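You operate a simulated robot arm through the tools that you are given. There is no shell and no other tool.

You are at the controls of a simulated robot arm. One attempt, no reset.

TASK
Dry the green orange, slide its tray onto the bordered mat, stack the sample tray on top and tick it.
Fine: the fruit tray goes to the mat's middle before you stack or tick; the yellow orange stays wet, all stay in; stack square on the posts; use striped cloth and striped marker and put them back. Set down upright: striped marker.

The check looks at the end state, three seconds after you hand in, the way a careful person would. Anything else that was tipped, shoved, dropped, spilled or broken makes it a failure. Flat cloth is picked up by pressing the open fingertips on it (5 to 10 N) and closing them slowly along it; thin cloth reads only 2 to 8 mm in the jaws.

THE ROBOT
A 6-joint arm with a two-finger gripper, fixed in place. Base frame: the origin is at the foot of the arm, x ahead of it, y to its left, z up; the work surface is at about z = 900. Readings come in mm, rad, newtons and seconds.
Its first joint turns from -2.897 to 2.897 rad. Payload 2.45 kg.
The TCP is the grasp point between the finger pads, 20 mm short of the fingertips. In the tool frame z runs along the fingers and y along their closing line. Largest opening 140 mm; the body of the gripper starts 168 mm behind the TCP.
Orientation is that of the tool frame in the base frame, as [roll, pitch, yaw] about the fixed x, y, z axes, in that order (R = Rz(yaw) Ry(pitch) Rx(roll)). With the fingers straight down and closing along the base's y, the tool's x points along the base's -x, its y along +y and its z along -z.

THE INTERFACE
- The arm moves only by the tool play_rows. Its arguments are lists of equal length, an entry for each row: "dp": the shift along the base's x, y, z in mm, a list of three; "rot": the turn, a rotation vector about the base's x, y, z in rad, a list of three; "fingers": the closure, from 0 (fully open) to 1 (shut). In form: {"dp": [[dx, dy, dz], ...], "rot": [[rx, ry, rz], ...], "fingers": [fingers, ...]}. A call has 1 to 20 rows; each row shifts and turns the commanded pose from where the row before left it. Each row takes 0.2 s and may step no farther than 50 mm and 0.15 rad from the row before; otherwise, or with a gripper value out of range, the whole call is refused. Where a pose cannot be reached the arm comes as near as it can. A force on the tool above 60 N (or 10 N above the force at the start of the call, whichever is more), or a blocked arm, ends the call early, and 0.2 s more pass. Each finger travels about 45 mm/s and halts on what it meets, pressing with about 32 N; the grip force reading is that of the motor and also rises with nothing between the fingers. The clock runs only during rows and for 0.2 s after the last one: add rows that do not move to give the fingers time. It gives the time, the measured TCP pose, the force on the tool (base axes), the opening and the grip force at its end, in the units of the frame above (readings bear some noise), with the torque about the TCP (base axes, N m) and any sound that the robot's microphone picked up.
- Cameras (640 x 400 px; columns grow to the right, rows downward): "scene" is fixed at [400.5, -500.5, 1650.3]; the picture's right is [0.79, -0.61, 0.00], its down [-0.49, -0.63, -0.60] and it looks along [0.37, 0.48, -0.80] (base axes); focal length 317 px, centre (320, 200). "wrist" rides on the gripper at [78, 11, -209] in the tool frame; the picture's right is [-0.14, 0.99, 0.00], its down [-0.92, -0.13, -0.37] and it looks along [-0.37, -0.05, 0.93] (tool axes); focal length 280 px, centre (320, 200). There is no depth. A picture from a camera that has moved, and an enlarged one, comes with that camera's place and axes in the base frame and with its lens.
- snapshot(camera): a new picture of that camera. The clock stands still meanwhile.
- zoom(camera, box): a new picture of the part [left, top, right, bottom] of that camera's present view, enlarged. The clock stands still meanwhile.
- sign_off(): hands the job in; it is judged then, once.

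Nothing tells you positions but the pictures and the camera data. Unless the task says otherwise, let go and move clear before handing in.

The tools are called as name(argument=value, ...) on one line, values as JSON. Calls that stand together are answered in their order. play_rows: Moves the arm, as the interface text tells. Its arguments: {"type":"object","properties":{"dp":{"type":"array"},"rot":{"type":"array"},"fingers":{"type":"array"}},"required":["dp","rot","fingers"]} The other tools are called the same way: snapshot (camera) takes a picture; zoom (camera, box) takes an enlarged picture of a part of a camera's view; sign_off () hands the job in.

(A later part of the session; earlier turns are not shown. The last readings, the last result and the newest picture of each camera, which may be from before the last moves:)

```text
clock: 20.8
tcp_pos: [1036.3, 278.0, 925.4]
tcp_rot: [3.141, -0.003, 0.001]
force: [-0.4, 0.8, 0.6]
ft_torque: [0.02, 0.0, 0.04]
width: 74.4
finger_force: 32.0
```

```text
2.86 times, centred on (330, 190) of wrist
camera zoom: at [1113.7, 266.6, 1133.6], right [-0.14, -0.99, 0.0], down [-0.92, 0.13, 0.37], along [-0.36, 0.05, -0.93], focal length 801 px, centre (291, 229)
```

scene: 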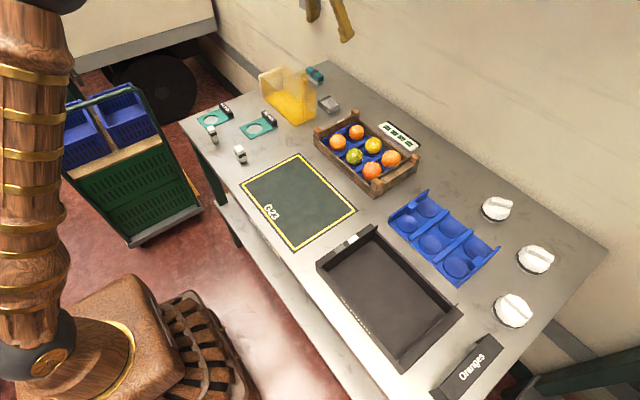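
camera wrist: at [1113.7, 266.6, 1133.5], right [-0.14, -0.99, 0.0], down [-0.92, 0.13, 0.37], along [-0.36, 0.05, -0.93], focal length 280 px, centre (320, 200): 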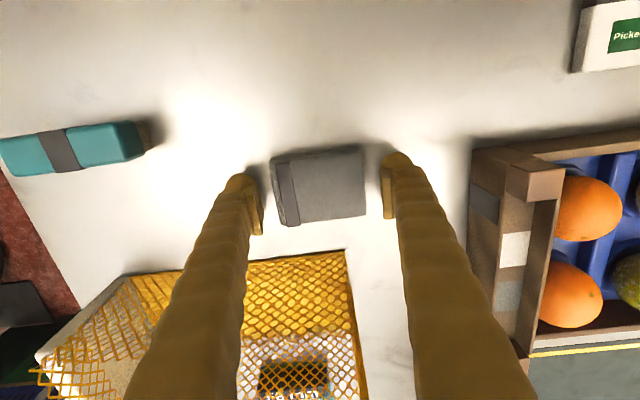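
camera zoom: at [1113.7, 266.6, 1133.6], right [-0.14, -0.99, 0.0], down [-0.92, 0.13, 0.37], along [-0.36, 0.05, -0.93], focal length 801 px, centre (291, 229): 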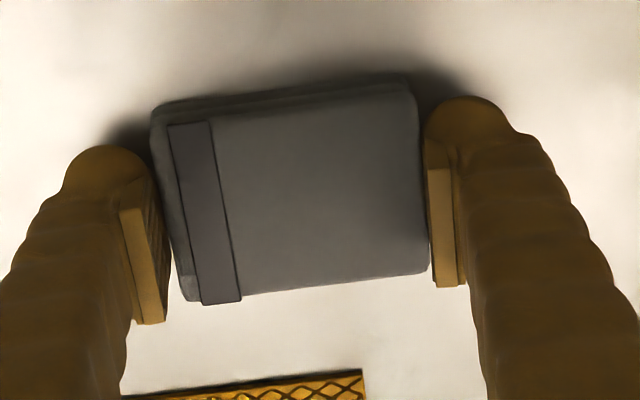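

The cloth is held firmly at 74 mm, so it behaves like a solid folded pad. I'll lift it straight up, carry it along -y clear of the basket, and stop above the green orange near (916,-1).

play_rows(dp=[[0, 0, 15], [0, 0, 30], [0, 0, 40], [0, 0, 40], [0, 0, 20], [0, -20, 0], [0, -40, 0], [0, -40, 0], [0, -40, 0], [0, -40, 0], [0, -40, 0], [-20, -40, 0], [-35, -19, 0], [-35, 0, 0], [-20, 0, 0], [-10, 0, 0]], rot=[[0, 0, 0], [0, 0, 0], [0, 0, 0], [0, 0, 0], [0, 0, 0], [0, 0, 0], [0, 0, 0], [0, 0, 0], [0, 0, 0], [0, 0, 0], [0, 0, 0], [0, 0, 0], [0, 0, 0], [0, 0, 0], [0, 0, 0], [0, 0, 0]], fingers=[0.55, 0.55, 0.55, 0.55, 0.55, 0.55, 0.55, 0.55, 0.55, 0.55, 0.55, 0.55, 0.55, 0.55, 0.55, 0.55])

snapshot(camera="wrist")

snapshot(camera="scene")

```text
clock: 24.2
tcp_pos: [911.3, 51.5, 1068.0]
tcp_rot: [3.112, -0.007, -0.051]
force: [-0.4, 0.1, -0.6]
ft_torque: [0.0, 0.0, 0.01]
width: 74.6
finger_force: 31.5
out of reach, approached as far as the arm can: row 10, 11, 12
```

```text
taken
camera wrist: at [986.4, 41.4, 1277.0], right [-0.19, -0.98, 0.03], down [-0.91, 0.19, 0.36], along [-0.36, 0.04, -0.93], focal length 280 px, centre (320, 200)
```

wrist: 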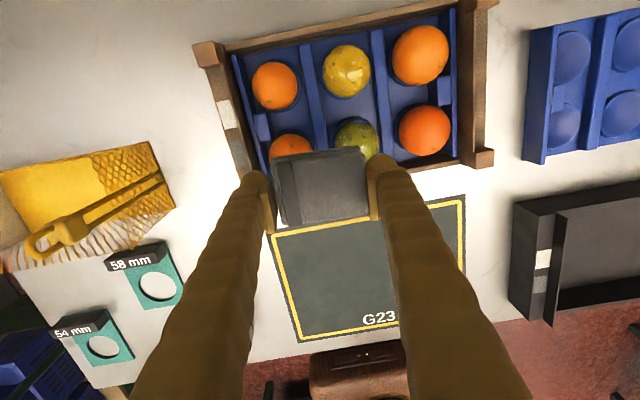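

```text
taken
```

scene: 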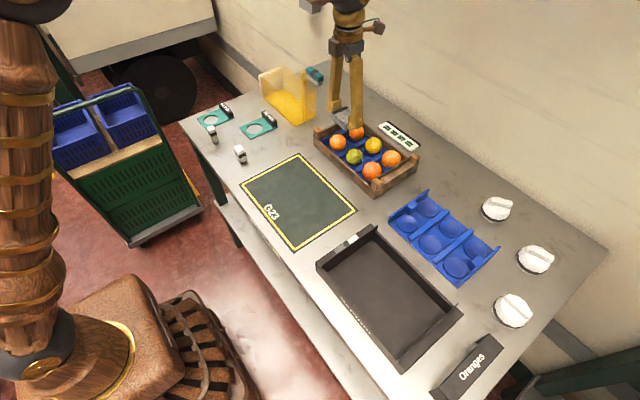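

A wrist joint limit stopped me at y 51, with a slight twist in the tool. I'll turn the tool a little the other way to free the joint, level it, then finish the move to the green orange.

play_rows(dp=[[0, 0, 0], [0, 0, 0], [0, -12, 0], [0, -20, 0], [0, -20, 0], [0, 0, 0]], rot=[[0.0148, 0.0035, -0.06], [0.0148, 0.0035, -0.06], [0, 0, 0], [0, 0, 0], [0, 0, 0], [0, 0, 0]], fingers=[0.55, 0.55, 0.55, 0.55, 0.55, 0.55])

snapshot(camera="wrist")

zoom(camera="scene", box=[290, 80, 430, 200])

```text
clock: 25.6
tcp_pos: [911.5, -1.1, 1067.9]
tcp_rot: [-3.137, 0.005, -0.167]
force: [0.0, 0.4, -0.4]
ft_torque: [0.0, 0.0, -0.03]
width: 74.5
finger_force: 32.2
```

```text
taken
camera wrist: at [986.0, -26.6, 1275.9], right [-0.3, -0.95, 0.0], down [-0.89, 0.28, 0.37], along [-0.35, 0.11, -0.93], focal length 280 px, centre (320, 200)
```

wrist: 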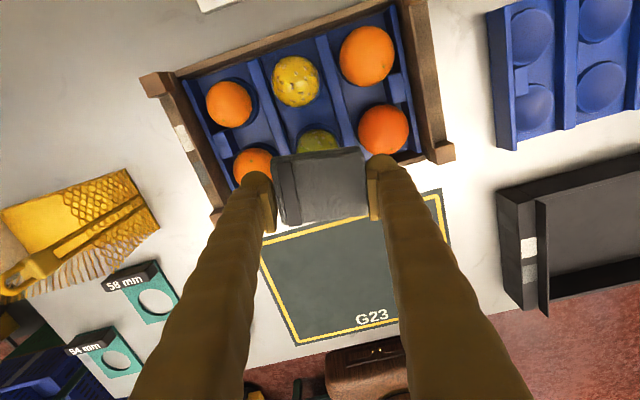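

```text
3.33 times, centred on (360, 140) of scene
camera zoom: at [400.5, -500.5, 1650.3], right [0.79, -0.61, 0.0], down [-0.49, -0.63, -0.6], along [0.37, 0.48, -0.8], focal length 1057 px, centre (187, 400)
```

zoom: 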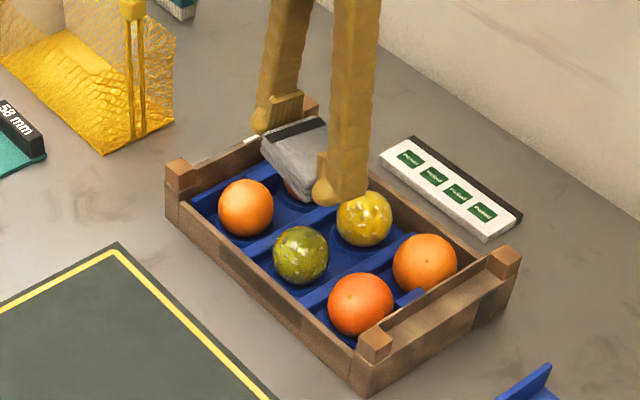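

The green orange is just below and ahead of the cloth. I'll shift 4 mm in x and lower to just above it.

play_rows(dp=[[4.5, 0, -20], [0, 0, -20], [0, 0, -15], [0, 0, -8], [0, 0, 0]], rot=[[0, 0, 0], [0, 0, 0], [0, 0, 0], [0, 0, 0], [0, 0, 0]], fingers=[0.55, 0.55, 0.55, 0.55, 0.55])

zoom(camera="scene", box=[310, 100, 430, 200])

snapshot(camera="wrist")

```text
clock: 26.8
tcp_pos: [916.6, -0.6, 1005.1]
tcp_rot: [-3.138, 0.003, -0.164]
force: [0.1, 0.5, -0.8]
ft_torque: [-0.03, 0.0, 0.02]
width: 74.3
finger_force: 31.7
```

```text
4.00 times, centred on (370, 150) of scene
camera zoom: at [400.5, -500.5, 1650.3], right [0.79, -0.61, 0.0], down [-0.49, -0.63, -0.6], along [0.37, 0.48, -0.8], focal length 1269 px, centre (120, 400)
```

zoom: 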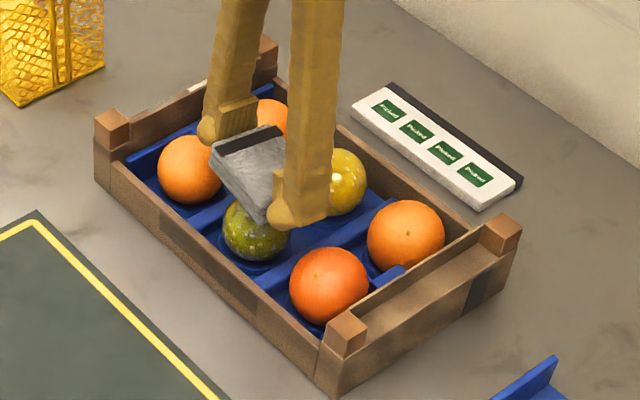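

```text
taken
camera wrist: at [990.7, -26.7, 1213.0], right [-0.3, -0.95, 0.0], down [-0.89, 0.28, 0.37], along [-0.35, 0.11, -0.93], focal length 280 px, centre (320, 200)
```

wrist: 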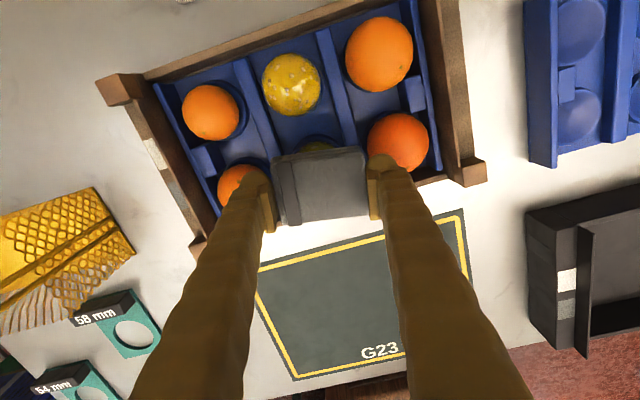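

Clear on both sides. I'll step down gently until the cloth touches the green orange.

play_rows(dp=[[0, 0, -4], [0, 0, -3], [0, 0, -3], [0, 0, 0]], rot=[[0, 0, 0], [0, 0, 0], [0, 0, 0], [0, 0, 0]], fingers=[0.55, 0.55, 0.55, 0.55])

zoom(camera="scene", box=[330, 120, 400, 180])

```text
clock: 27.8
tcp_pos: [915.7, -1.6, 995.4]
tcp_rot: [-3.138, 0.003, -0.167]
force: [0.1, 0.8, 0.3]
ft_torque: [0.0, 0.0, 0.03]
width: 74.5
finger_force: 31.5
```

```text
6.67 times, centred on (365, 150) of scene
camera zoom: at [400.5, -500.5, 1650.3], right [0.79, -0.61, 0.0], down [-0.49, -0.63, -0.6], along [0.37, 0.48, -0.8], focal length 2114 px, centre (20, 533)
```

zoom: 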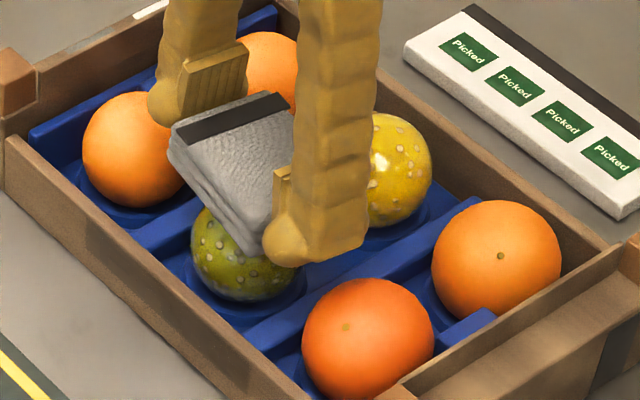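

play_rows(dp=[[0, 0, -2], [0, 0, -2], [0, 0, -2], [0, 0, 0]], rot=[[0, 0, 0], [0, 0, 0], [0, 0, 0], [0, 0, 0]], fingers=[0.55, 0.55, 0.55, 0.55])

```text
clock: 28.8
tcp_pos: [916.6, -0.0, 990.1]
tcp_rot: [-3.138, 0.004, -0.166]
force: [-0.1, -0.9, -0.1]
ft_torque: [-0.01, -0.03, -0.03]
width: 74.5
finger_force: 31.5
```

play_rows(dp=[[0, 0, -1.5], [0, 0, -1.5], [0, 0, 0]], rot=[[0, 0, 0], [0, 0, 0], [0, 0, 0]], fingers=[0.55, 0.55, 0.55])

zoom(camera="scene", box=[330, 120, 400, 180])

```text
clock: 29.6
tcp_pos: [916.0, -1.0, 986.1]
tcp_rot: [-3.138, 0.004, -0.165]
force: [0.7, -0.7, 0.2]
ft_torque: [0.0, -0.04, -0.03]
width: 74.8
finger_force: 31.9
```

```text
6.67 times, centred on (365, 150) of scene
camera zoom: at [400.5, -500.5, 1650.3], right [0.79, -0.61, 0.0], down [-0.49, -0.63, -0.6], along [0.37, 0.48, -0.8], focal length 2114 px, centre (20, 533)
```

zoom: 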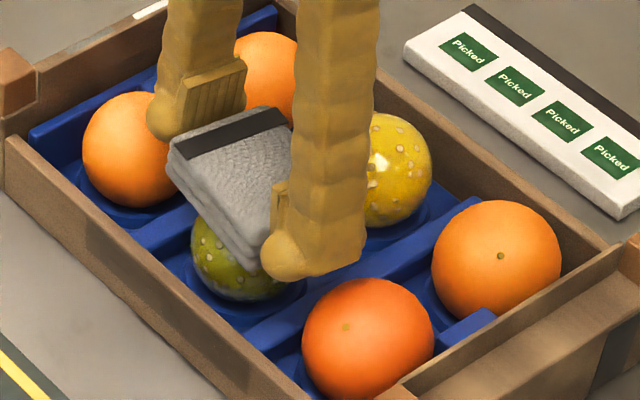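

play_rows(dp=[[0, 0, -1.5], [0, 0, -1.5], [0, 0, 0]], rot=[[0, 0, 0], [0, 0, 0], [0, 0, 0]], fingers=[0.55, 0.55, 0.55])

```text
clock: 30.4
tcp_pos: [916.1, -1.3, 984.7]
tcp_rot: [-3.139, 0.001, -0.167]
force: [0.0, -1.2, 21.8]
ft_torque: [-0.06, -0.01, 0.01]
width: 74.6
finger_force: 32.2
```

Contact made with 22 N of upward force, so the orange's top is at about z 960. I'll ease off to a light press and rub gently.

play_rows(dp=[[0, 0, 1.4], [0, 3, 0], [0, 3, 0], [0, -3, 0], [0, -3, 0], [0, -3, 0], [0, -3, 0], [0, 3, 0], [0, 3, 0]], rot=[[0, 0, 0], [0, 0, 0], [0, 0, 0], [0, 0, 0], [0, 0, 0], [0, 0, 0], [0, 0, 0], [0, 0, 0], [0, 0, 0]], fingers=[0.55, 0.55, 0.55, 0.55, 0.55, 0.55, 0.55, 0.55, 0.55])

zoom(camera="scene", box=[330, 120, 400, 180])

```text
clock: 32.4
tcp_pos: [915.5, -2.1, 985.5]
tcp_rot: [-3.14, 0.003, -0.165]
force: [0.6, -2.2, 17.6]
ft_torque: [-0.08, -0.09, -0.04]
width: 74.5
finger_force: 32.1
```

```text
6.67 times, centred on (365, 150) of scene
camera zoom: at [400.5, -500.5, 1650.3], right [0.79, -0.61, 0.0], down [-0.49, -0.63, -0.6], along [0.37, 0.48, -0.8], focal length 2114 px, centre (20, 533)
```

zoom: 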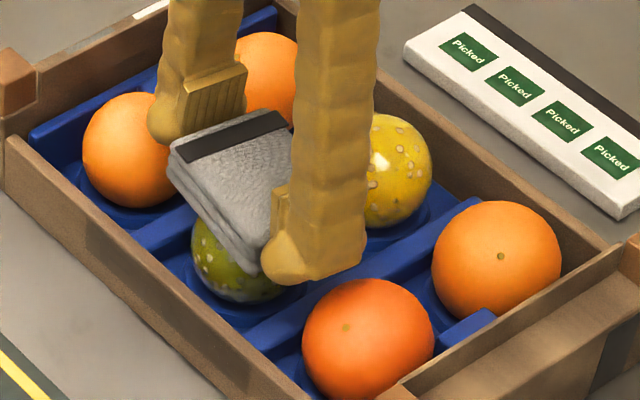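

play_rows(dp=[[0, 0, 0.8], [4, 0, 0], [4, 0, 0], [-4, 0, 0], [-4, 0, 0], [-4, 0, 0], [-4, 0, 0], [4, 0, 0], [4, 0, 0], [0, 4, 0], [0, 4, 0], [0, -4, 0], [0, -4, 0], [0, -4, 0], [0, -4, 0], [0, 4, 0], [0, 4, 0]], rot=[[0, 0, 0], [0, 0, 0], [0, 0, 0], [0, 0, 0], [0, 0, 0], [0, 0, 0], [0, 0, 0], [0, 0, 0], [0, 0, 0], [0, 0, 0], [0, 0, 0], [0, 0, 0], [0, 0, 0], [0, 0, 0], [0, 0, 0], [0, 0, 0], [0, 0, 0]], fingers=[0.55, 0.55, 0.55, 0.55, 0.55, 0.55, 0.55, 0.55, 0.55, 0.55, 0.55, 0.55, 0.55, 0.55, 0.55, 0.55, 0.55])

zoom(camera="scene", box=[330, 120, 400, 180])

zoom(camera="wrist", box=[180, 10, 480, 240])

```text
clock: 36.0
tcp_pos: [916.6, -1.4, 985.6]
tcp_rot: [-3.14, 0.007, -0.166]
force: [-0.4, -0.5, 4.9]
ft_torque: [-0.02, 0.01, -0.01]
width: 74.6
finger_force: 31.9
```

```text
6.67 times, centred on (365, 150) of scene
camera zoom: at [400.5, -500.5, 1650.3], right [0.79, -0.61, 0.0], down [-0.49, -0.63, -0.6], along [0.37, 0.48, -0.8], focal length 2114 px, centre (20, 533)
```

zoom: 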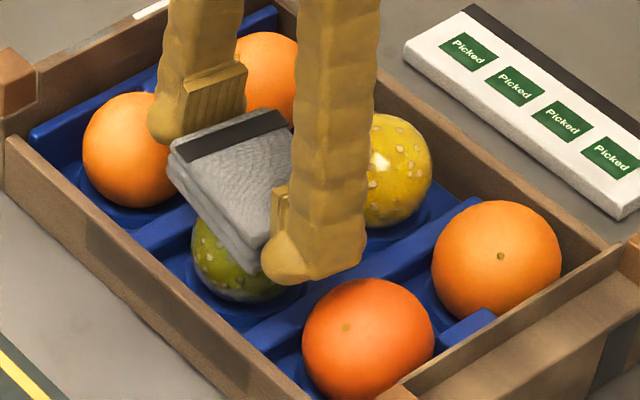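

```text
1.74 times, centred on (330, 125) of wrist
camera zoom: at [990.7, -27.4, 1192.3], right [-0.3, -0.95, 0.0], down [-0.89, 0.28, 0.37], along [-0.36, 0.11, -0.93], focal length 488 px, centre (303, 330)
```

zoom: 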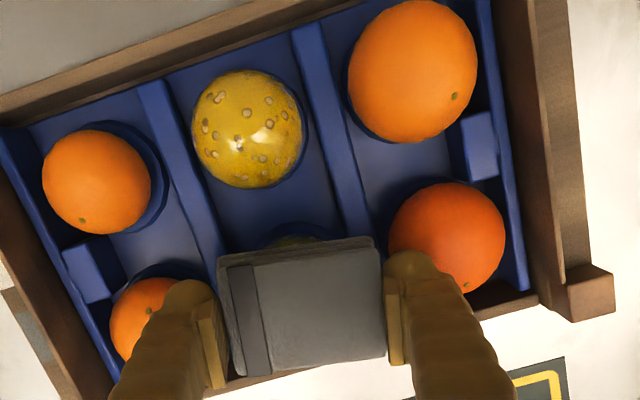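

I'll lift and check how the droplets on the green orange look now.

play_rows(dp=[[0, 0, 15], [0, 0, 30], [0, 0, 40], [0, 0, 0]], rot=[[0, 0, 0], [0, 0, 0], [0, 0, 0], [0, 0, 0]], fingers=[0.55, 0.55, 0.55, 0.55])

zoom(camera="scene", box=[330, 120, 400, 180])

zoom(camera="scene", box=[340, 140, 370, 170])

```text
clock: 37.0
tcp_pos: [916.1, -2.3, 1069.9]
tcp_rot: [-3.138, 0.004, -0.165]
force: [-0.1, 0.3, -0.3]
ft_torque: [-0.01, 0.04, -0.02]
width: 74.3
finger_force: 32.0
```

```text
6.67 times, centred on (365, 150) of scene
camera zoom: at [400.5, -500.5, 1650.3], right [0.79, -0.61, 0.0], down [-0.49, -0.63, -0.6], along [0.37, 0.48, -0.8], focal length 2114 px, centre (20, 533)
```

zoom: 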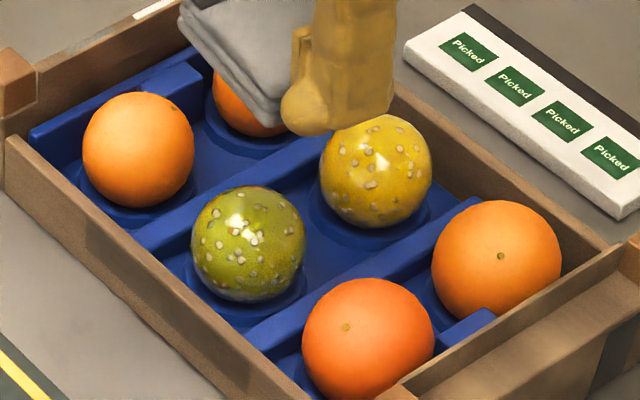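

```text
13.33 times, centred on (355, 155) of scene
camera zoom: at [400.5, -500.5, 1650.3], right [0.79, -0.61, 0.0], down [-0.49, -0.63, -0.6], along [0.37, 0.48, -0.8], focal length 4229 px, centre (-147, 800)
```

zoom: 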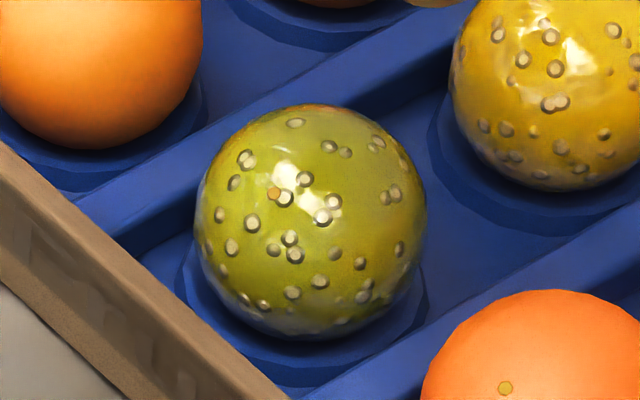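

Droplets still show on the green orange. I'll shift back along x so the wrist camera can see its top directly.

play_rows(dp=[[-30, 0, 0], [-30, 0, 0], [0, 0, 0]], rot=[[0, 0, 0], [0, 0, 0], [0, 0, 0]], fingers=[0.55, 0.55, 0.55])

zoom(camera="wrist", box=[220, 0, 420, 140])

snapshot(camera="wrist")

```text
clock: 37.8
tcp_pos: [855.1, -2.0, 1071.1]
tcp_rot: [-3.138, 0.003, -0.165]
force: [0.6, -0.2, -0.7]
ft_torque: [0.04, 0.0, 0.0]
width: 74.7
finger_force: 32.1
```

```text
2.86 times, centred on (320, 70) of wrist
camera zoom: at [930.6, -26.9, 1278.5], right [-0.3, -0.95, 0.0], down [-0.89, 0.28, 0.37], along [-0.35, 0.11, -0.93], focal length 801 px, centre (320, 571)
```

zoom: 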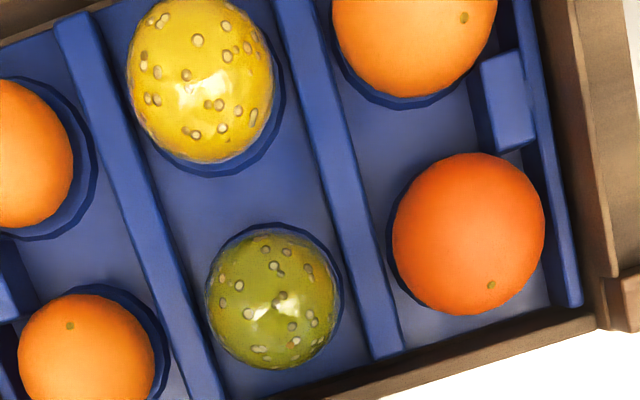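

```text
taken
camera wrist: at [930.6, -26.9, 1278.5], right [-0.3, -0.95, 0.0], down [-0.89, 0.28, 0.37], along [-0.35, 0.11, -0.93], focal length 280 px, centre (320, 200)
```

wrist: 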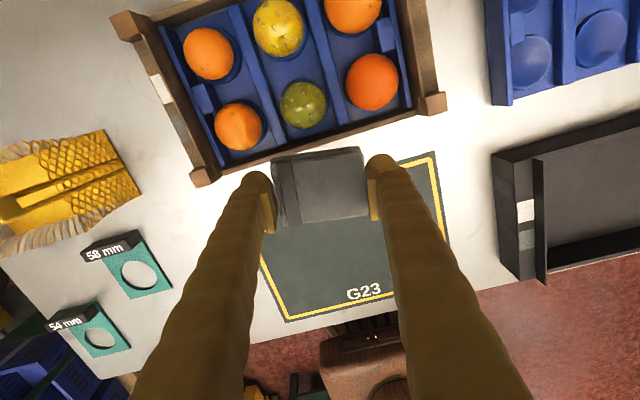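

The drops look unchanged so far. I'll go back down and rub with longer strokes along x, under a steady light press.

play_rows(dp=[[30, 0, 0], [32, -0.5, 0], [0, 0, -40], [0, 0, -30], [0, 0, -10], [0, 0, -4], [0, 0, -1.5], [0, 0, 0]], rot=[[0, 0, 0], [0, 0, 0], [0, 0, 0], [0, 0, 0], [0, 0, 0], [0, 0, 0], [0, 0, 0], [0, 0, 0]], fingers=[0.55, 0.55, 0.55, 0.55, 0.55, 0.55, 0.55, 0.55])

play_rows(dp=[[5, 0, 0], [5, 0, 0], [5, 0, 0], [-5, 0, 0], [-5, 0, 0], [-5, 0, 0], [-5, 0, 0], [-5, 0, 0], [5, 0, 0], [5, 0, 0], [5, 0, 0], [5, 0, 0], [5, 0, 0], [-5, 0, 0], [-5, 0, 0], [-5, 0, 0], [-5, 0, 0], [-5, 0, 0], [5, 0, 0], [5, 0, 0]], rot=[[0, 0, 0], [0, 0, 0], [0, 0, 0], [0, 0, 0], [0, 0, 0], [0, 0, 0], [0, 0, 0], [0, 0, 0], [0, 0, 0], [0, 0, 0], [0, 0, 0], [0, 0, 0], [0, 0, 0], [0, 0, 0], [0, 0, 0], [0, 0, 0], [0, 0, 0], [0, 0, 0], [0, 0, 0], [0, 0, 0]], fingers=[0.55, 0.55, 0.55, 0.55, 0.55, 0.55, 0.55, 0.55, 0.55, 0.55, 0.55, 0.55, 0.55, 0.55, 0.55, 0.55, 0.55, 0.55, 0.55, 0.55])

zoom(camera="scene", box=[330, 120, 400, 180])

```text
clock: 39.6
tcp_pos: [916.6, -1.2, 984.6]
tcp_rot: [-3.139, 0.002, -0.165]
force: [0.8, -0.3, -0.6]
ft_torque: [0.01, 0.0, 0.01]
width: 74.6
finger_force: 32.3
```

```text
clock: 43.8
tcp_pos: [918.0, -2.1, 985.9]
tcp_rot: [-3.136, 0.004, -0.167]
force: [1.1, 0.2, -1.8]
ft_torque: [-0.01, 0.0, -0.03]
width: 74.4
finger_force: 32.4
```

```text
6.67 times, centred on (365, 150) of scene
camera zoom: at [400.5, -500.5, 1650.3], right [0.79, -0.61, 0.0], down [-0.49, -0.63, -0.6], along [0.37, 0.48, -0.8], focal length 2114 px, centre (20, 533)
```

zoom: 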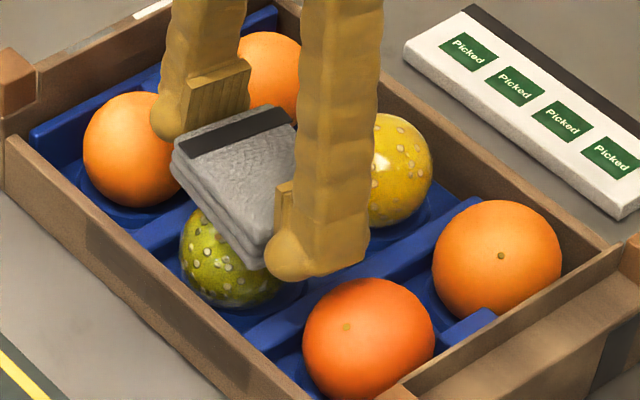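

play_rows(dp=[[0, 0, 15], [0, 0, 30], [0, 0, 40], [-40, 0, 0], [-20, 0, 0], [0, 0, 0]], rot=[[0, 0, 0], [0, 0, 0], [0, 0, 0], [0, 0, 0], [0, 0, 0], [0, 0, 0]], fingers=[0.55, 0.55, 0.55, 0.55, 0.55, 0.55])

zoom(camera="wrist", box=[220, 0, 420, 140])

zoom(camera="scene", box=[330, 120, 400, 180])

zoom(camera="scene", box=[340, 140, 370, 170])

```text
clock: 45.2
tcp_pos: [856.2, -1.6, 1070.4]
tcp_rot: [-3.139, 0.003, -0.166]
force: [0.1, -0.2, -0.6]
ft_torque: [0.05, 0.0, -0.01]
width: 74.6
finger_force: 31.5
```

```text
2.86 times, centred on (320, 70) of wrist
camera zoom: at [931.7, -27.6, 1278.2], right [-0.3, -0.95, 0.0], down [-0.89, 0.28, 0.37], along [-0.35, 0.11, -0.93], focal length 801 px, centre (320, 571)
```

zoom: 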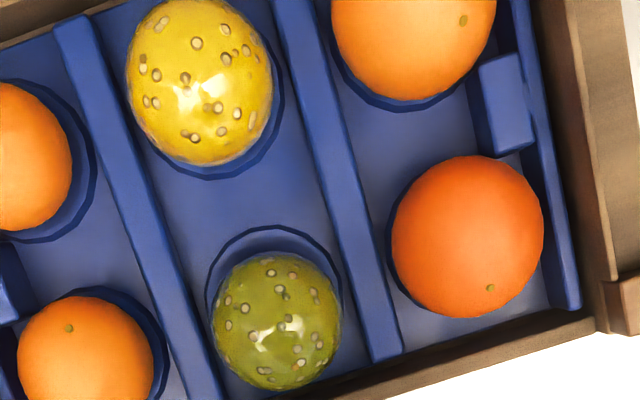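

```text
6.67 times, centred on (365, 150) of scene
camera zoom: at [400.5, -500.5, 1650.3], right [0.79, -0.61, 0.0], down [-0.49, -0.63, -0.6], along [0.37, 0.48, -0.8], focal length 2114 px, centre (20, 533)
```

zoom: 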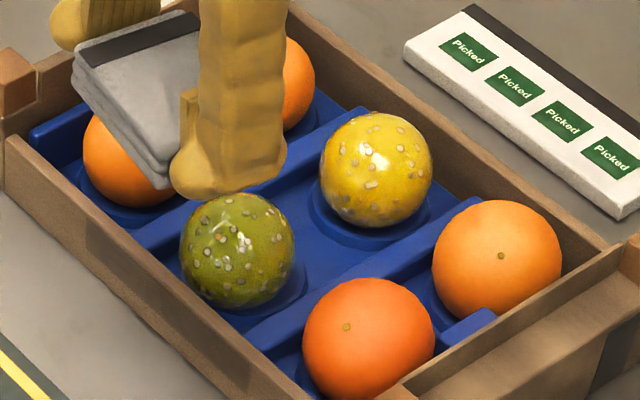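

```text
13.33 times, centred on (355, 155) of scene
camera zoom: at [400.5, -500.5, 1650.3], right [0.79, -0.61, 0.0], down [-0.49, -0.63, -0.6], along [0.37, 0.48, -0.8], focal length 4229 px, centre (-147, 800)
```

zoom: 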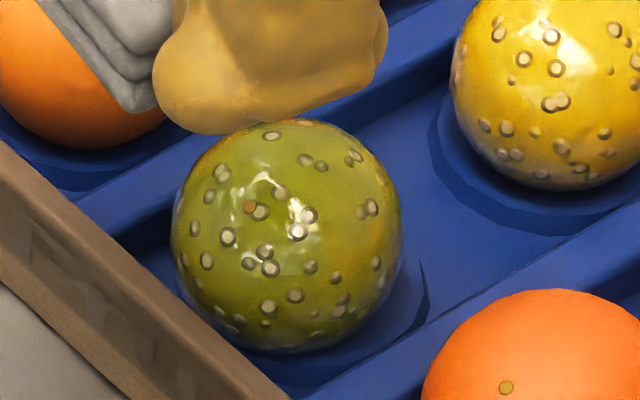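

zoom(camera="scene", box=[300, 90, 440, 200])

zoom(camera="wrist", box=[270, 60, 340, 140])

```text
3.64 times, centred on (370, 145) of scene
camera zoom: at [400.5, -500.5, 1650.3], right [0.79, -0.61, 0.0], down [-0.49, -0.63, -0.6], along [0.37, 0.48, -0.8], focal length 1153 px, centre (138, 400)
```

zoom: 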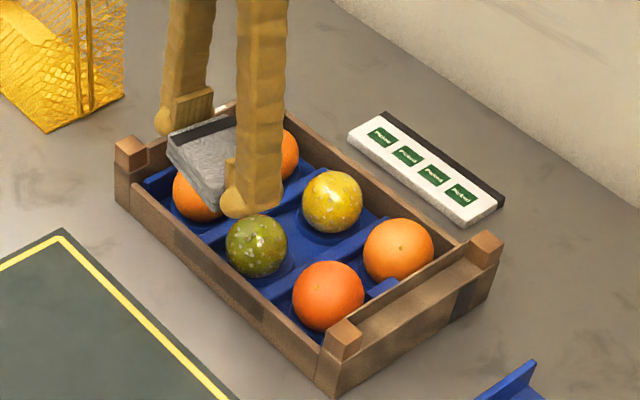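

```text
5.00 times, centred on (305, 100) of wrist
camera zoom: at [931.7, -27.6, 1278.2], right [-0.3, -0.95, 0.0], down [-0.89, 0.28, 0.37], along [-0.35, 0.11, -0.93], focal length 1402 px, centre (395, 700)
```

zoom: 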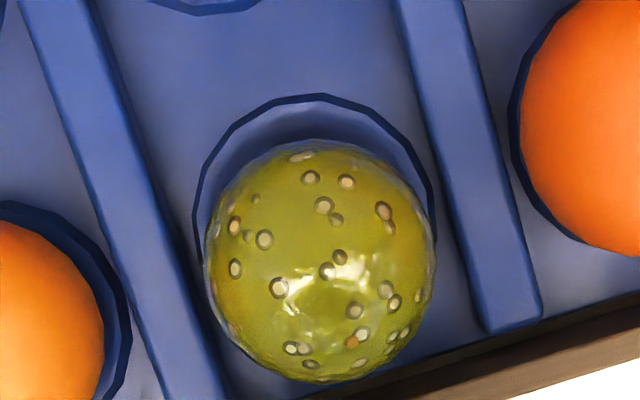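

The droplets keep the same pattern, but the orange has slid about 8 mm toward -x in its cup. That means it followed the cloth instead of being rubbed. I'll re-contact it and use longer strokes, reading the forces as I go.

play_rows(dp=[[30, -1, 0], [24, -1, 0], [0, 0, -40], [0, 0, -30], [0, 0, -12], [0, 0, -3], [0, 0, 0]], rot=[[0, 0, 0], [0, 0, 0], [0, 0, 0], [0, 0, 0], [0, 0, 0], [0, 0, 0], [0, 0, 0]], fingers=[0.55, 0.55, 0.55, 0.55, 0.55, 0.55, 0.55])

```text
clock: 46.8
tcp_pos: [911.4, -3.1, 985.4]
tcp_rot: [-3.138, 0.004, -0.166]
force: [-0.3, -0.5, 0.3]
ft_torque: [-0.01, 0.01, -0.03]
width: 74.5
finger_force: 32.2
```

play_rows(dp=[[0, 0, -1], [0, 0, -1], [0, 0, 0]], rot=[[0, 0, 0], [0, 0, 0], [0, 0, 0]], fingers=[0.55, 0.55, 0.55])

```text
clock: 47.6
tcp_pos: [911.1, -3.5, 983.9]
tcp_rot: [-3.138, 0.001, -0.165]
force: [-0.9, 0.3, 14.0]
ft_torque: [-0.01, 0.0, 0.01]
width: 74.4
finger_force: 32.0
```

play_rows(dp=[[0, 0, 0.5], [5, 0, 0], [5, 0, 0], [5, 0, 0], [5, 0, 0], [5, 0, 0]], rot=[[0, 0, 0], [0, 0, 0], [0, 0, 0], [0, 0, 0], [0, 0, 0], [0, 0, 0]], fingers=[0.55, 0.55, 0.55, 0.55, 0.55, 0.55])

zoom(camera="scene", box=[330, 120, 400, 180])

```text
clock: 49.0
tcp_pos: [935.8, -4.0, 984.9]
tcp_rot: [-3.139, 0.003, -0.166]
force: [-5.5, 0.0, 18.8]
ft_torque: [0.0, 0.23, 0.01]
width: 74.1
finger_force: 31.9
```

```text
6.67 times, centred on (365, 150) of scene
camera zoom: at [400.5, -500.5, 1650.3], right [0.79, -0.61, 0.0], down [-0.49, -0.63, -0.6], along [0.37, 0.48, -0.8], focal length 2114 px, centre (20, 533)
```

zoom: 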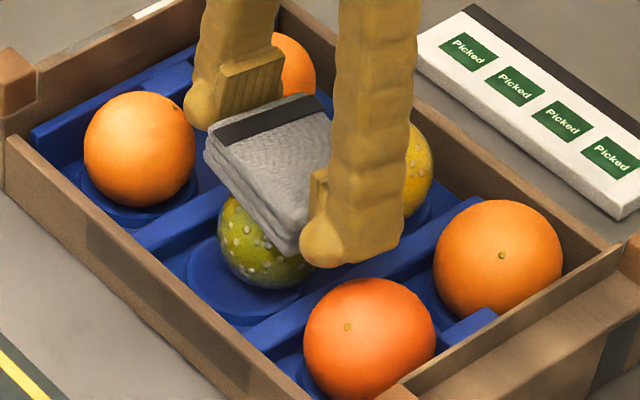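

play_rows(dp=[[0, 0, 0.5], [-5, 0, 0], [-5, 0, 0], [-5, 0, 0], [-5, 0, 0], [-5, 0, 0], [-5, 0, 0], [5, 0, 0], [5, 0, 0], [5, 0, 0], [5, 0, 0], [5, 0, 0], [-5, 0, 0], [-5, 0, 0], [-5, 0, 0], [-5, 0, 0], [-5, 0, 0]], rot=[[0, 0, 0], [0, 0, 0], [0, 0, 0], [0, 0, 0], [0, 0, 0], [0, 0, 0], [0, 0, 0], [0, 0, 0], [0, 0, 0], [0, 0, 0], [0, 0, 0], [0, 0, 0], [0, 0, 0], [0, 0, 0], [0, 0, 0], [0, 0, 0], [0, 0, 0]], fingers=[0.55, 0.55, 0.55, 0.55, 0.55, 0.55, 0.55, 0.55, 0.55, 0.55, 0.55, 0.55, 0.55, 0.55, 0.55, 0.55, 0.55])

zoom(camera="scene", box=[330, 120, 400, 180])

```text
clock: 52.6
tcp_pos: [907.3, -4.3, 984.5]
tcp_rot: [-3.138, 0.002, -0.167]
force: [2.1, -0.1, 6.4]
ft_torque: [-0.01, -0.12, 0.0]
width: 74.5
finger_force: 31.8
```

```text
6.67 times, centred on (365, 150) of scene
camera zoom: at [400.5, -500.5, 1650.3], right [0.79, -0.61, 0.0], down [-0.49, -0.63, -0.6], along [0.37, 0.48, -0.8], focal length 2114 px, centre (20, 533)
```

zoom: 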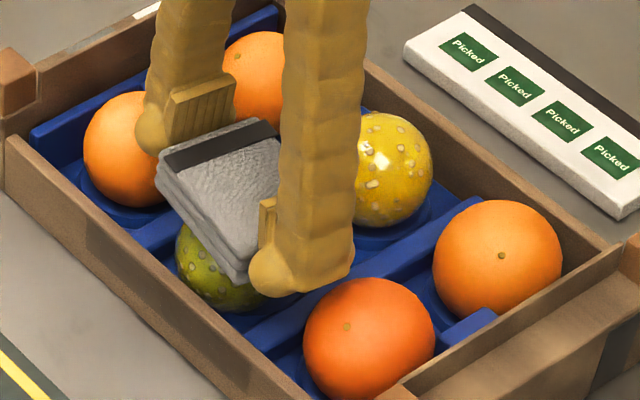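

play_rows(dp=[[0, 0, 15], [0, 0, 30], [0, 0, 40], [-40, 0, 0], [-10, 0, 0], [0, 0, 0]], rot=[[0, 0, 0], [0, 0, 0], [0, 0, 0], [0, 0, 0], [0, 0, 0], [0, 0, 0]], fingers=[0.55, 0.55, 0.55, 0.55, 0.55, 0.55])

zoom(camera="wrist", box=[220, 0, 420, 140])

zoom(camera="scene", box=[340, 140, 370, 170])

```text
clock: 54.0
tcp_pos: [856.3, -3.9, 1069.4]
tcp_rot: [-3.141, 0.005, -0.165]
force: [0.8, 0.5, -0.3]
ft_torque: [0.0, -0.01, 0.01]
width: 74.7
finger_force: 31.9
```

```text
2.86 times, centred on (320, 70) of wrist
camera zoom: at [931.4, -29.2, 1276.7], right [-0.3, -0.95, 0.0], down [-0.89, 0.28, 0.37], along [-0.35, 0.11, -0.93], focal length 801 px, centre (320, 571)
```

zoom: 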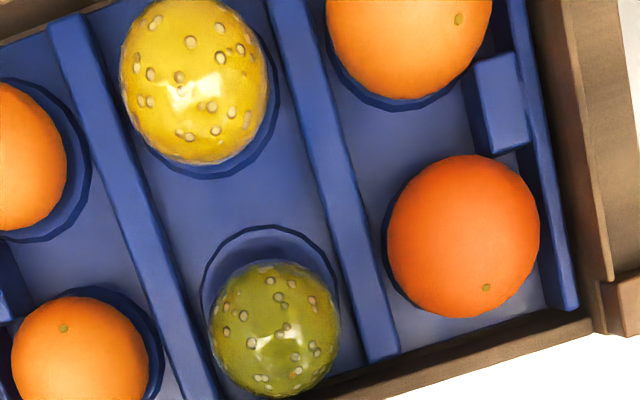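

```text
13.33 times, centred on (355, 155) of scene
camera zoom: at [400.5, -500.5, 1650.3], right [0.79, -0.61, 0.0], down [-0.49, -0.63, -0.6], along [0.37, 0.48, -0.8], focal length 4229 px, centre (-147, 800)
```

zoom: 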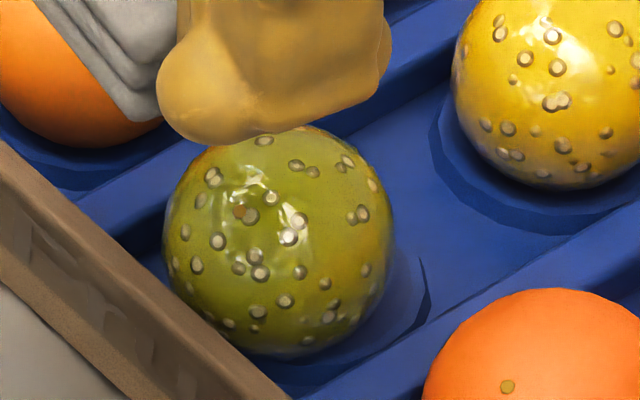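

The orange isn't rotating and the cloth only slips near the ends of each stroke, so little rubbing has built up. I'll do more long, light strokes and re-check.

play_rows(dp=[[30, 0, 0], [22, 0, 0], [0, 0, -40], [0, 0, -30], [0, 0, -13], [0, 0, -2], [0, 0, -0.5], [0, 0, 0]], rot=[[0, 0, 0], [0, 0, 0], [0, 0, 0], [0, 0, 0], [0, 0, 0], [0, 0, 0], [0, 0, 0], [0, 0, 0]], fingers=[0.55, 0.55, 0.55, 0.55, 0.55, 0.55, 0.55, 0.55])

play_rows(dp=[[7, 0, 0], [7, 0, 0], [7, 0, 0], [-7, 0, 0], [-7, 0, 0], [-7, 0, 0], [-7, 0, 0], [7, 0, 0], [7, 0, 0], [7, 0, 0], [7, 0, 0], [-7, 0, 0], [-7, 0, 0], [-7, 0, 0], [-7, 0, 0], [7, 0, 0], [7, 0, 0], [7, 0, 0], [7, 0, 0]], rot=[[0, 0, 0], [0, 0, 0], [0, 0, 0], [0, 0, 0], [0, 0, 0], [0, 0, 0], [0, 0, 0], [0, 0, 0], [0, 0, 0], [0, 0, 0], [0, 0, 0], [0, 0, 0], [0, 0, 0], [0, 0, 0], [0, 0, 0], [0, 0, 0], [0, 0, 0], [0, 0, 0], [0, 0, 0]], fingers=[0.55, 0.55, 0.55, 0.55, 0.55, 0.55, 0.55, 0.55, 0.55, 0.55, 0.55, 0.55, 0.55, 0.55, 0.55, 0.55, 0.55, 0.55, 0.55])

zoom(camera="scene", box=[330, 120, 400, 180])

```text
clock: 55.8
tcp_pos: [908.5, -4.3, 984.2]
tcp_rot: [-3.139, 0.003, -0.165]
force: [0.3, 0.2, 11.4]
ft_torque: [0.01, 0.03, 0.0]
width: 74.3
finger_force: 32.8
```

```text
clock: 59.8
tcp_pos: [930.6, -2.4, 983.2]
tcp_rot: [-3.138, 0.003, -0.168]
force: [-6.2, -0.3, 13.2]
ft_torque: [-0.02, 0.21, 0.01]
width: 74.1
finger_force: 31.9
```

```text
6.67 times, centred on (365, 150) of scene
camera zoom: at [400.5, -500.5, 1650.3], right [0.79, -0.61, 0.0], down [-0.49, -0.63, -0.6], along [0.37, 0.48, -0.8], focal length 2114 px, centre (20, 533)
```

zoom: 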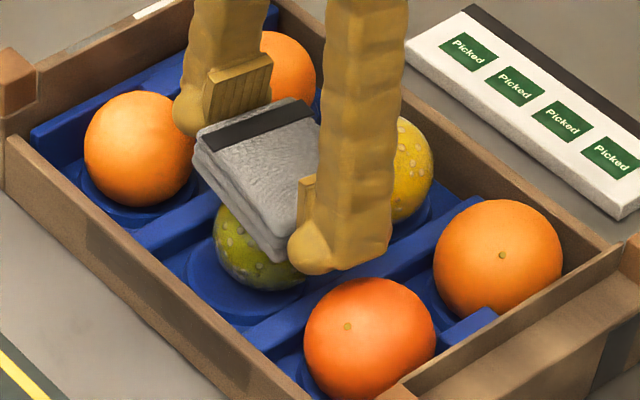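

zoom(camera="scene", box=[340, 140, 370, 170])

play_rows(dp=[[-7, 0, 0], [-7, 0, 0], [-7, 0, 0], [-7, 0, 0], [7, 0, 0], [7, 0, 0], [7, 0, 0], [7, 0, 0], [-7, 0, 0], [-7, 0, 0], [-7, 0, 0], [-7, 0, 0], [7, 0, 0], [7, 0, 0], [7, 0, 0], [7, 0, 0]], rot=[[0, 0, 0], [0, 0, 0], [0, 0, 0], [0, 0, 0], [0, 0, 0], [0, 0, 0], [0, 0, 0], [0, 0, 0], [0, 0, 0], [0, 0, 0], [0, 0, 0], [0, 0, 0], [0, 0, 0], [0, 0, 0], [0, 0, 0], [0, 0, 0]], fingers=[0.55, 0.55, 0.55, 0.55, 0.55, 0.55, 0.55, 0.55, 0.55, 0.55, 0.55, 0.55, 0.55, 0.55, 0.55, 0.55])

zoom(camera="scene", box=[340, 140, 370, 170])

```text
13.33 times, centred on (355, 155) of scene
camera zoom: at [400.5, -500.5, 1650.3], right [0.79, -0.61, 0.0], down [-0.49, -0.63, -0.6], along [0.37, 0.48, -0.8], focal length 4229 px, centre (-147, 800)
```

zoom: 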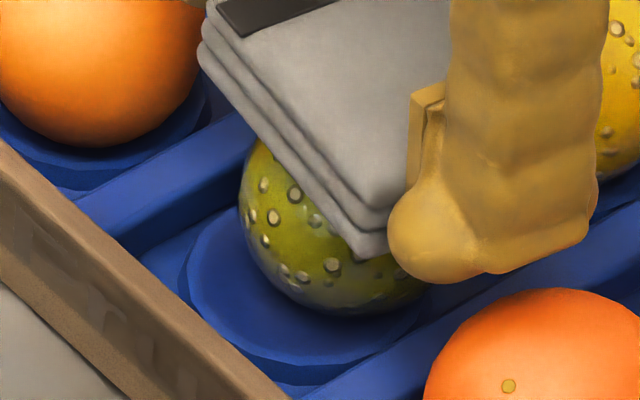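

```text
clock: 63.2
tcp_pos: [929.5, -4.8, 984.4]
tcp_rot: [-3.136, 0.004, -0.164]
force: [-1.9, 0.1, 2.9]
ft_torque: [-0.03, 0.06, -0.01]
width: 74.2
finger_force: 32.3
```

```text
13.33 times, centred on (355, 155) of scene
camera zoom: at [400.5, -500.5, 1650.3], right [0.79, -0.61, 0.0], down [-0.49, -0.63, -0.6], along [0.37, 0.48, -0.8], focal length 4229 px, centre (-147, 800)
```

zoom: 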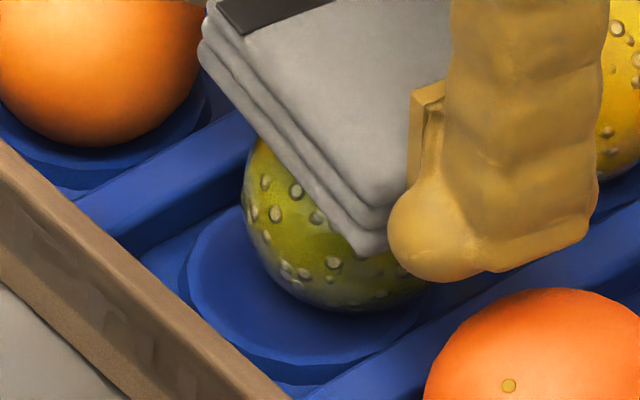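

play_rows(dp=[[0, 0, 15], [0, 0, 30], [0, 0, 40], [-45, 0, 0], [-28, 0, 0], [0, 0, 0]], rot=[[0, 0, 0], [0, 0, 0], [0, 0, 0], [0, 0, 0], [0, 0, 0], [0, 0, 0]], fingers=[0.55, 0.55, 0.55, 0.55, 0.55, 0.55])

zoom(camera="wrist", box=[270, 60, 340, 140])

zoom(camera="wrist", box=[220, 0, 420, 140])

zoom(camera="scene", box=[340, 140, 370, 170])

```text
clock: 64.6
tcp_pos: [855.1, -3.9, 1068.4]
tcp_rot: [-3.139, 0.003, -0.166]
force: [0.6, -0.3, -0.3]
ft_torque: [-0.03, -0.01, 0.05]
width: 74.4
finger_force: 31.6
```

```text
5.00 times, centred on (305, 100) of wrist
camera zoom: at [930.5, -29.0, 1276.4], right [-0.3, -0.95, 0.0], down [-0.89, 0.28, 0.37], along [-0.35, 0.11, -0.93], focal length 1402 px, centre (395, 700)
```

zoom: 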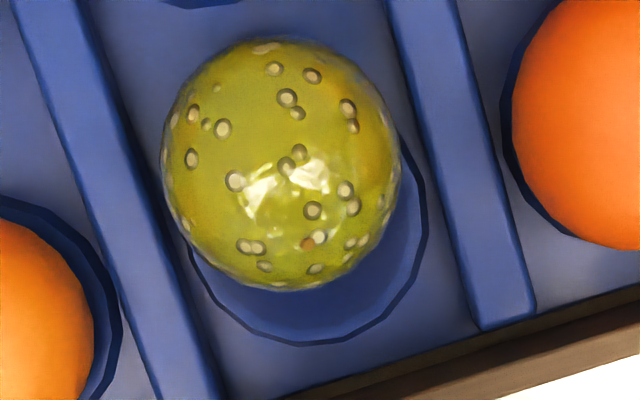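

```text
2.86 times, centred on (320, 70) of wrist
camera zoom: at [930.5, -29.0, 1276.4], right [-0.3, -0.95, 0.0], down [-0.89, 0.28, 0.37], along [-0.35, 0.11, -0.93], focal length 801 px, centre (320, 571)
```

zoom: 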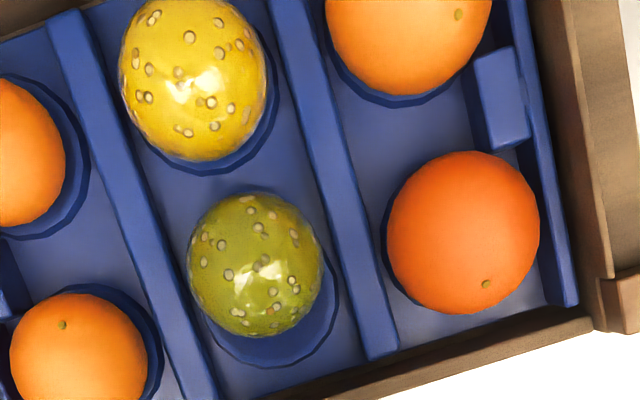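

```text
13.33 times, centred on (355, 155) of scene
camera zoom: at [400.5, -500.5, 1650.3], right [0.79, -0.61, 0.0], down [-0.49, -0.63, -0.6], along [0.37, 0.48, -0.8], focal length 4229 px, centre (-147, 800)
```

zoom: 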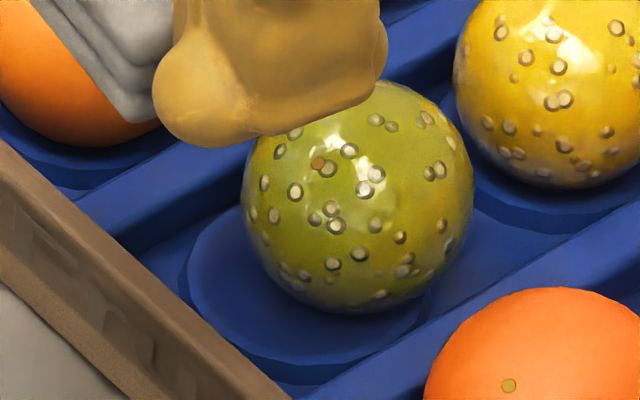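

The droplet pattern is unchanged, except that the small cap at the very top is bare. That suggests only the spots the cloth actually touches get dried. I'll drag the orange back to its cup, then tilt the cloth to wipe its sides and see whether drops there vanish.

play_rows(dp=[[40, 1, 0], [37, 0, 0], [0, 0, -40], [0, 0, -30], [0, 0, -13], [0, 0, -2.5], [0, 0, 0]], rot=[[0, 0, 0], [0, 0, 0], [0, 0, 0], [0, 0, 0], [0, 0, 0], [0, 0, 0], [0, 0, 0]], fingers=[0.55, 0.55, 0.55, 0.55, 0.55, 0.55, 0.55])

play_rows(dp=[[-4, 0, 0], [-4, 0, 0], [-4, 0, 0], [-3, 0, 0], [0, 0, 0]], rot=[[0, 0, 0], [0, 0, 0], [0, 0, 0], [0, 0, 0], [0, 0, 0]], fingers=[0.55, 0.55, 0.55, 0.55, 0.55])

zoom(camera="scene", box=[330, 120, 400, 180])

```text
clock: 66.2
tcp_pos: [933.8, -3.8, 984.0]
tcp_rot: [-3.137, 0.002, -0.165]
force: [0.3, 0.1, 5.4]
ft_torque: [0.01, 0.04, -0.01]
width: 74.6
finger_force: 31.9
```

```text
clock: 67.4
tcp_pos: [918.7, -1.1, 982.9]
tcp_rot: [-3.138, 0.006, -0.164]
force: [4.2, 0.4, 10.9]
ft_torque: [0.01, -0.2, 0.0]
width: 74.5
finger_force: 31.8
```

```text
6.67 times, centred on (365, 150) of scene
camera zoom: at [400.5, -500.5, 1650.3], right [0.79, -0.61, 0.0], down [-0.49, -0.63, -0.6], along [0.37, 0.48, -0.8], focal length 2114 px, centre (20, 533)
```

zoom: 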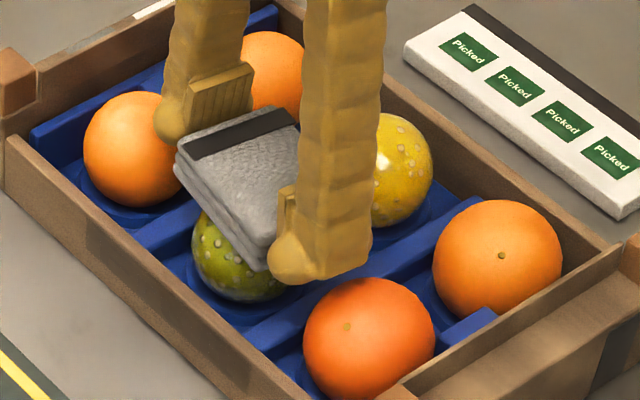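

Torque shows the contact point sits about 8 mm ahead of the tool, so the orange is near x 926. I'll lift a little, lean the tool so the cloth faces the orange's +x side, and press lightly there.

play_rows(dp=[[0, 0, 15], [0, 0, 15], [12, 0, 0], [12, 0, 0], [12, -1, 0], [0, 0, 0]], rot=[[0, 0, 0], [0, 0, 0], [0, 0.15, 0], [0, 0.15, 0], [0, 0.15, 0], [0, 0, 0]], fingers=[0.55, 0.55, 0.55, 0.55, 0.55, 0.55])

zoom(camera="scene", box=[320, 90, 420, 180])

snapshot(camera="wrist")

```text
clock: 68.8
tcp_pos: [953.7, -4.8, 1012.2]
tcp_rot: [3.064, 0.449, -0.186]
force: [-0.4, 0.0, 0.0]
ft_torque: [0.03, -0.02, 0.0]
width: 74.5
finger_force: 32.0
```

```text
4.44 times, centred on (370, 135) of scene
camera zoom: at [400.5, -500.5, 1650.3], right [0.79, -0.61, 0.0], down [-0.49, -0.63, -0.6], along [0.37, 0.48, -0.8], focal length 1410 px, centre (98, 489)
```

zoom: 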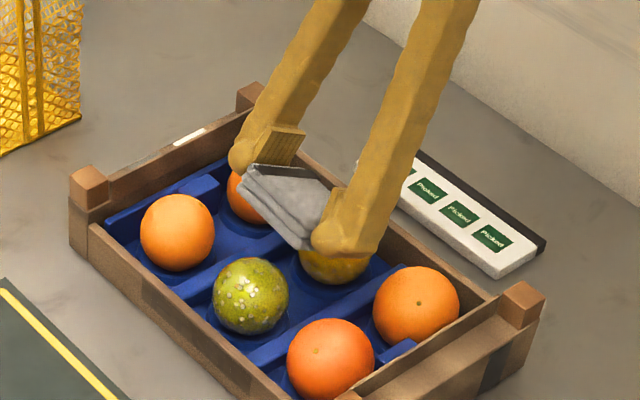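

```text
taken
camera wrist: at [1112.8, -29.6, 1167.2], right [-0.27, -0.95, 0.13], down [-0.63, 0.28, 0.72], along [-0.72, 0.11, -0.68], focal length 280 px, centre (320, 200)
```

wrist: 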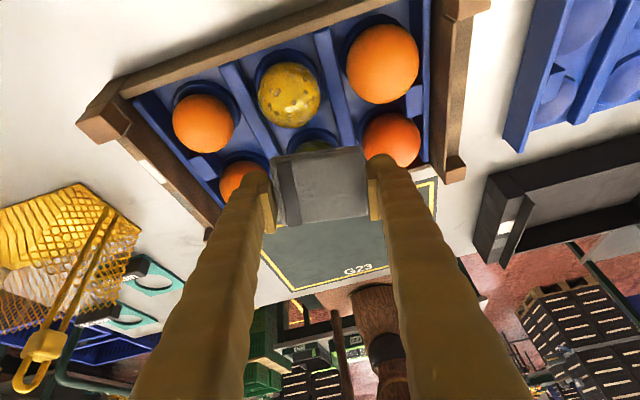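

The green orange is back in its cup at about x 918. I'll close in along the leaned direction in small steps.

play_rows(dp=[[-4.3, 1, -9], [-4.3, 0, -9], [-3, 0, -6.3], [0, 0, 0]], rot=[[0, 0, 0], [0, 0, 0], [0, 0, 0], [0, 0, 0]], fingers=[0.55, 0.55, 0.55, 0.55])

play_rows(dp=[[-0.87, 0, -1.8], [-0.87, 0, -1.8], [0, 0, 0]], rot=[[0, 0, 0], [0, 0, 0], [0, 0, 0]], fingers=[0.55, 0.55, 0.55])

zoom(camera="scene", box=[330, 120, 400, 180])

```text
clock: 69.8
tcp_pos: [943.0, -3.6, 988.8]
tcp_rot: [3.064, 0.447, -0.186]
force: [0.4, 0.2, -0.1]
ft_torque: [-0.01, 0.01, 0.03]
width: 74.5
finger_force: 32.4
```

```text
clock: 70.6
tcp_pos: [941.7, -2.7, 985.4]
tcp_rot: [3.065, 0.445, -0.185]
force: [0.5, -0.6, -1.4]
ft_torque: [-0.03, 0.01, 0.0]
width: 74.7
finger_force: 32.4
```

```text
6.67 times, centred on (365, 150) of scene
camera zoom: at [400.5, -500.5, 1650.3], right [0.79, -0.61, 0.0], down [-0.49, -0.63, -0.6], along [0.37, 0.48, -0.8], focal length 2114 px, centre (20, 533)
```

zoom: 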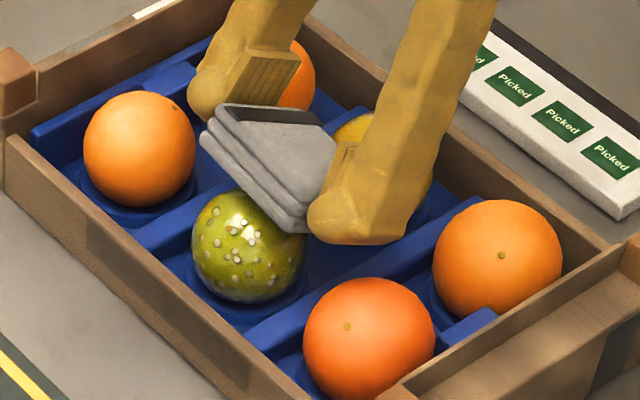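

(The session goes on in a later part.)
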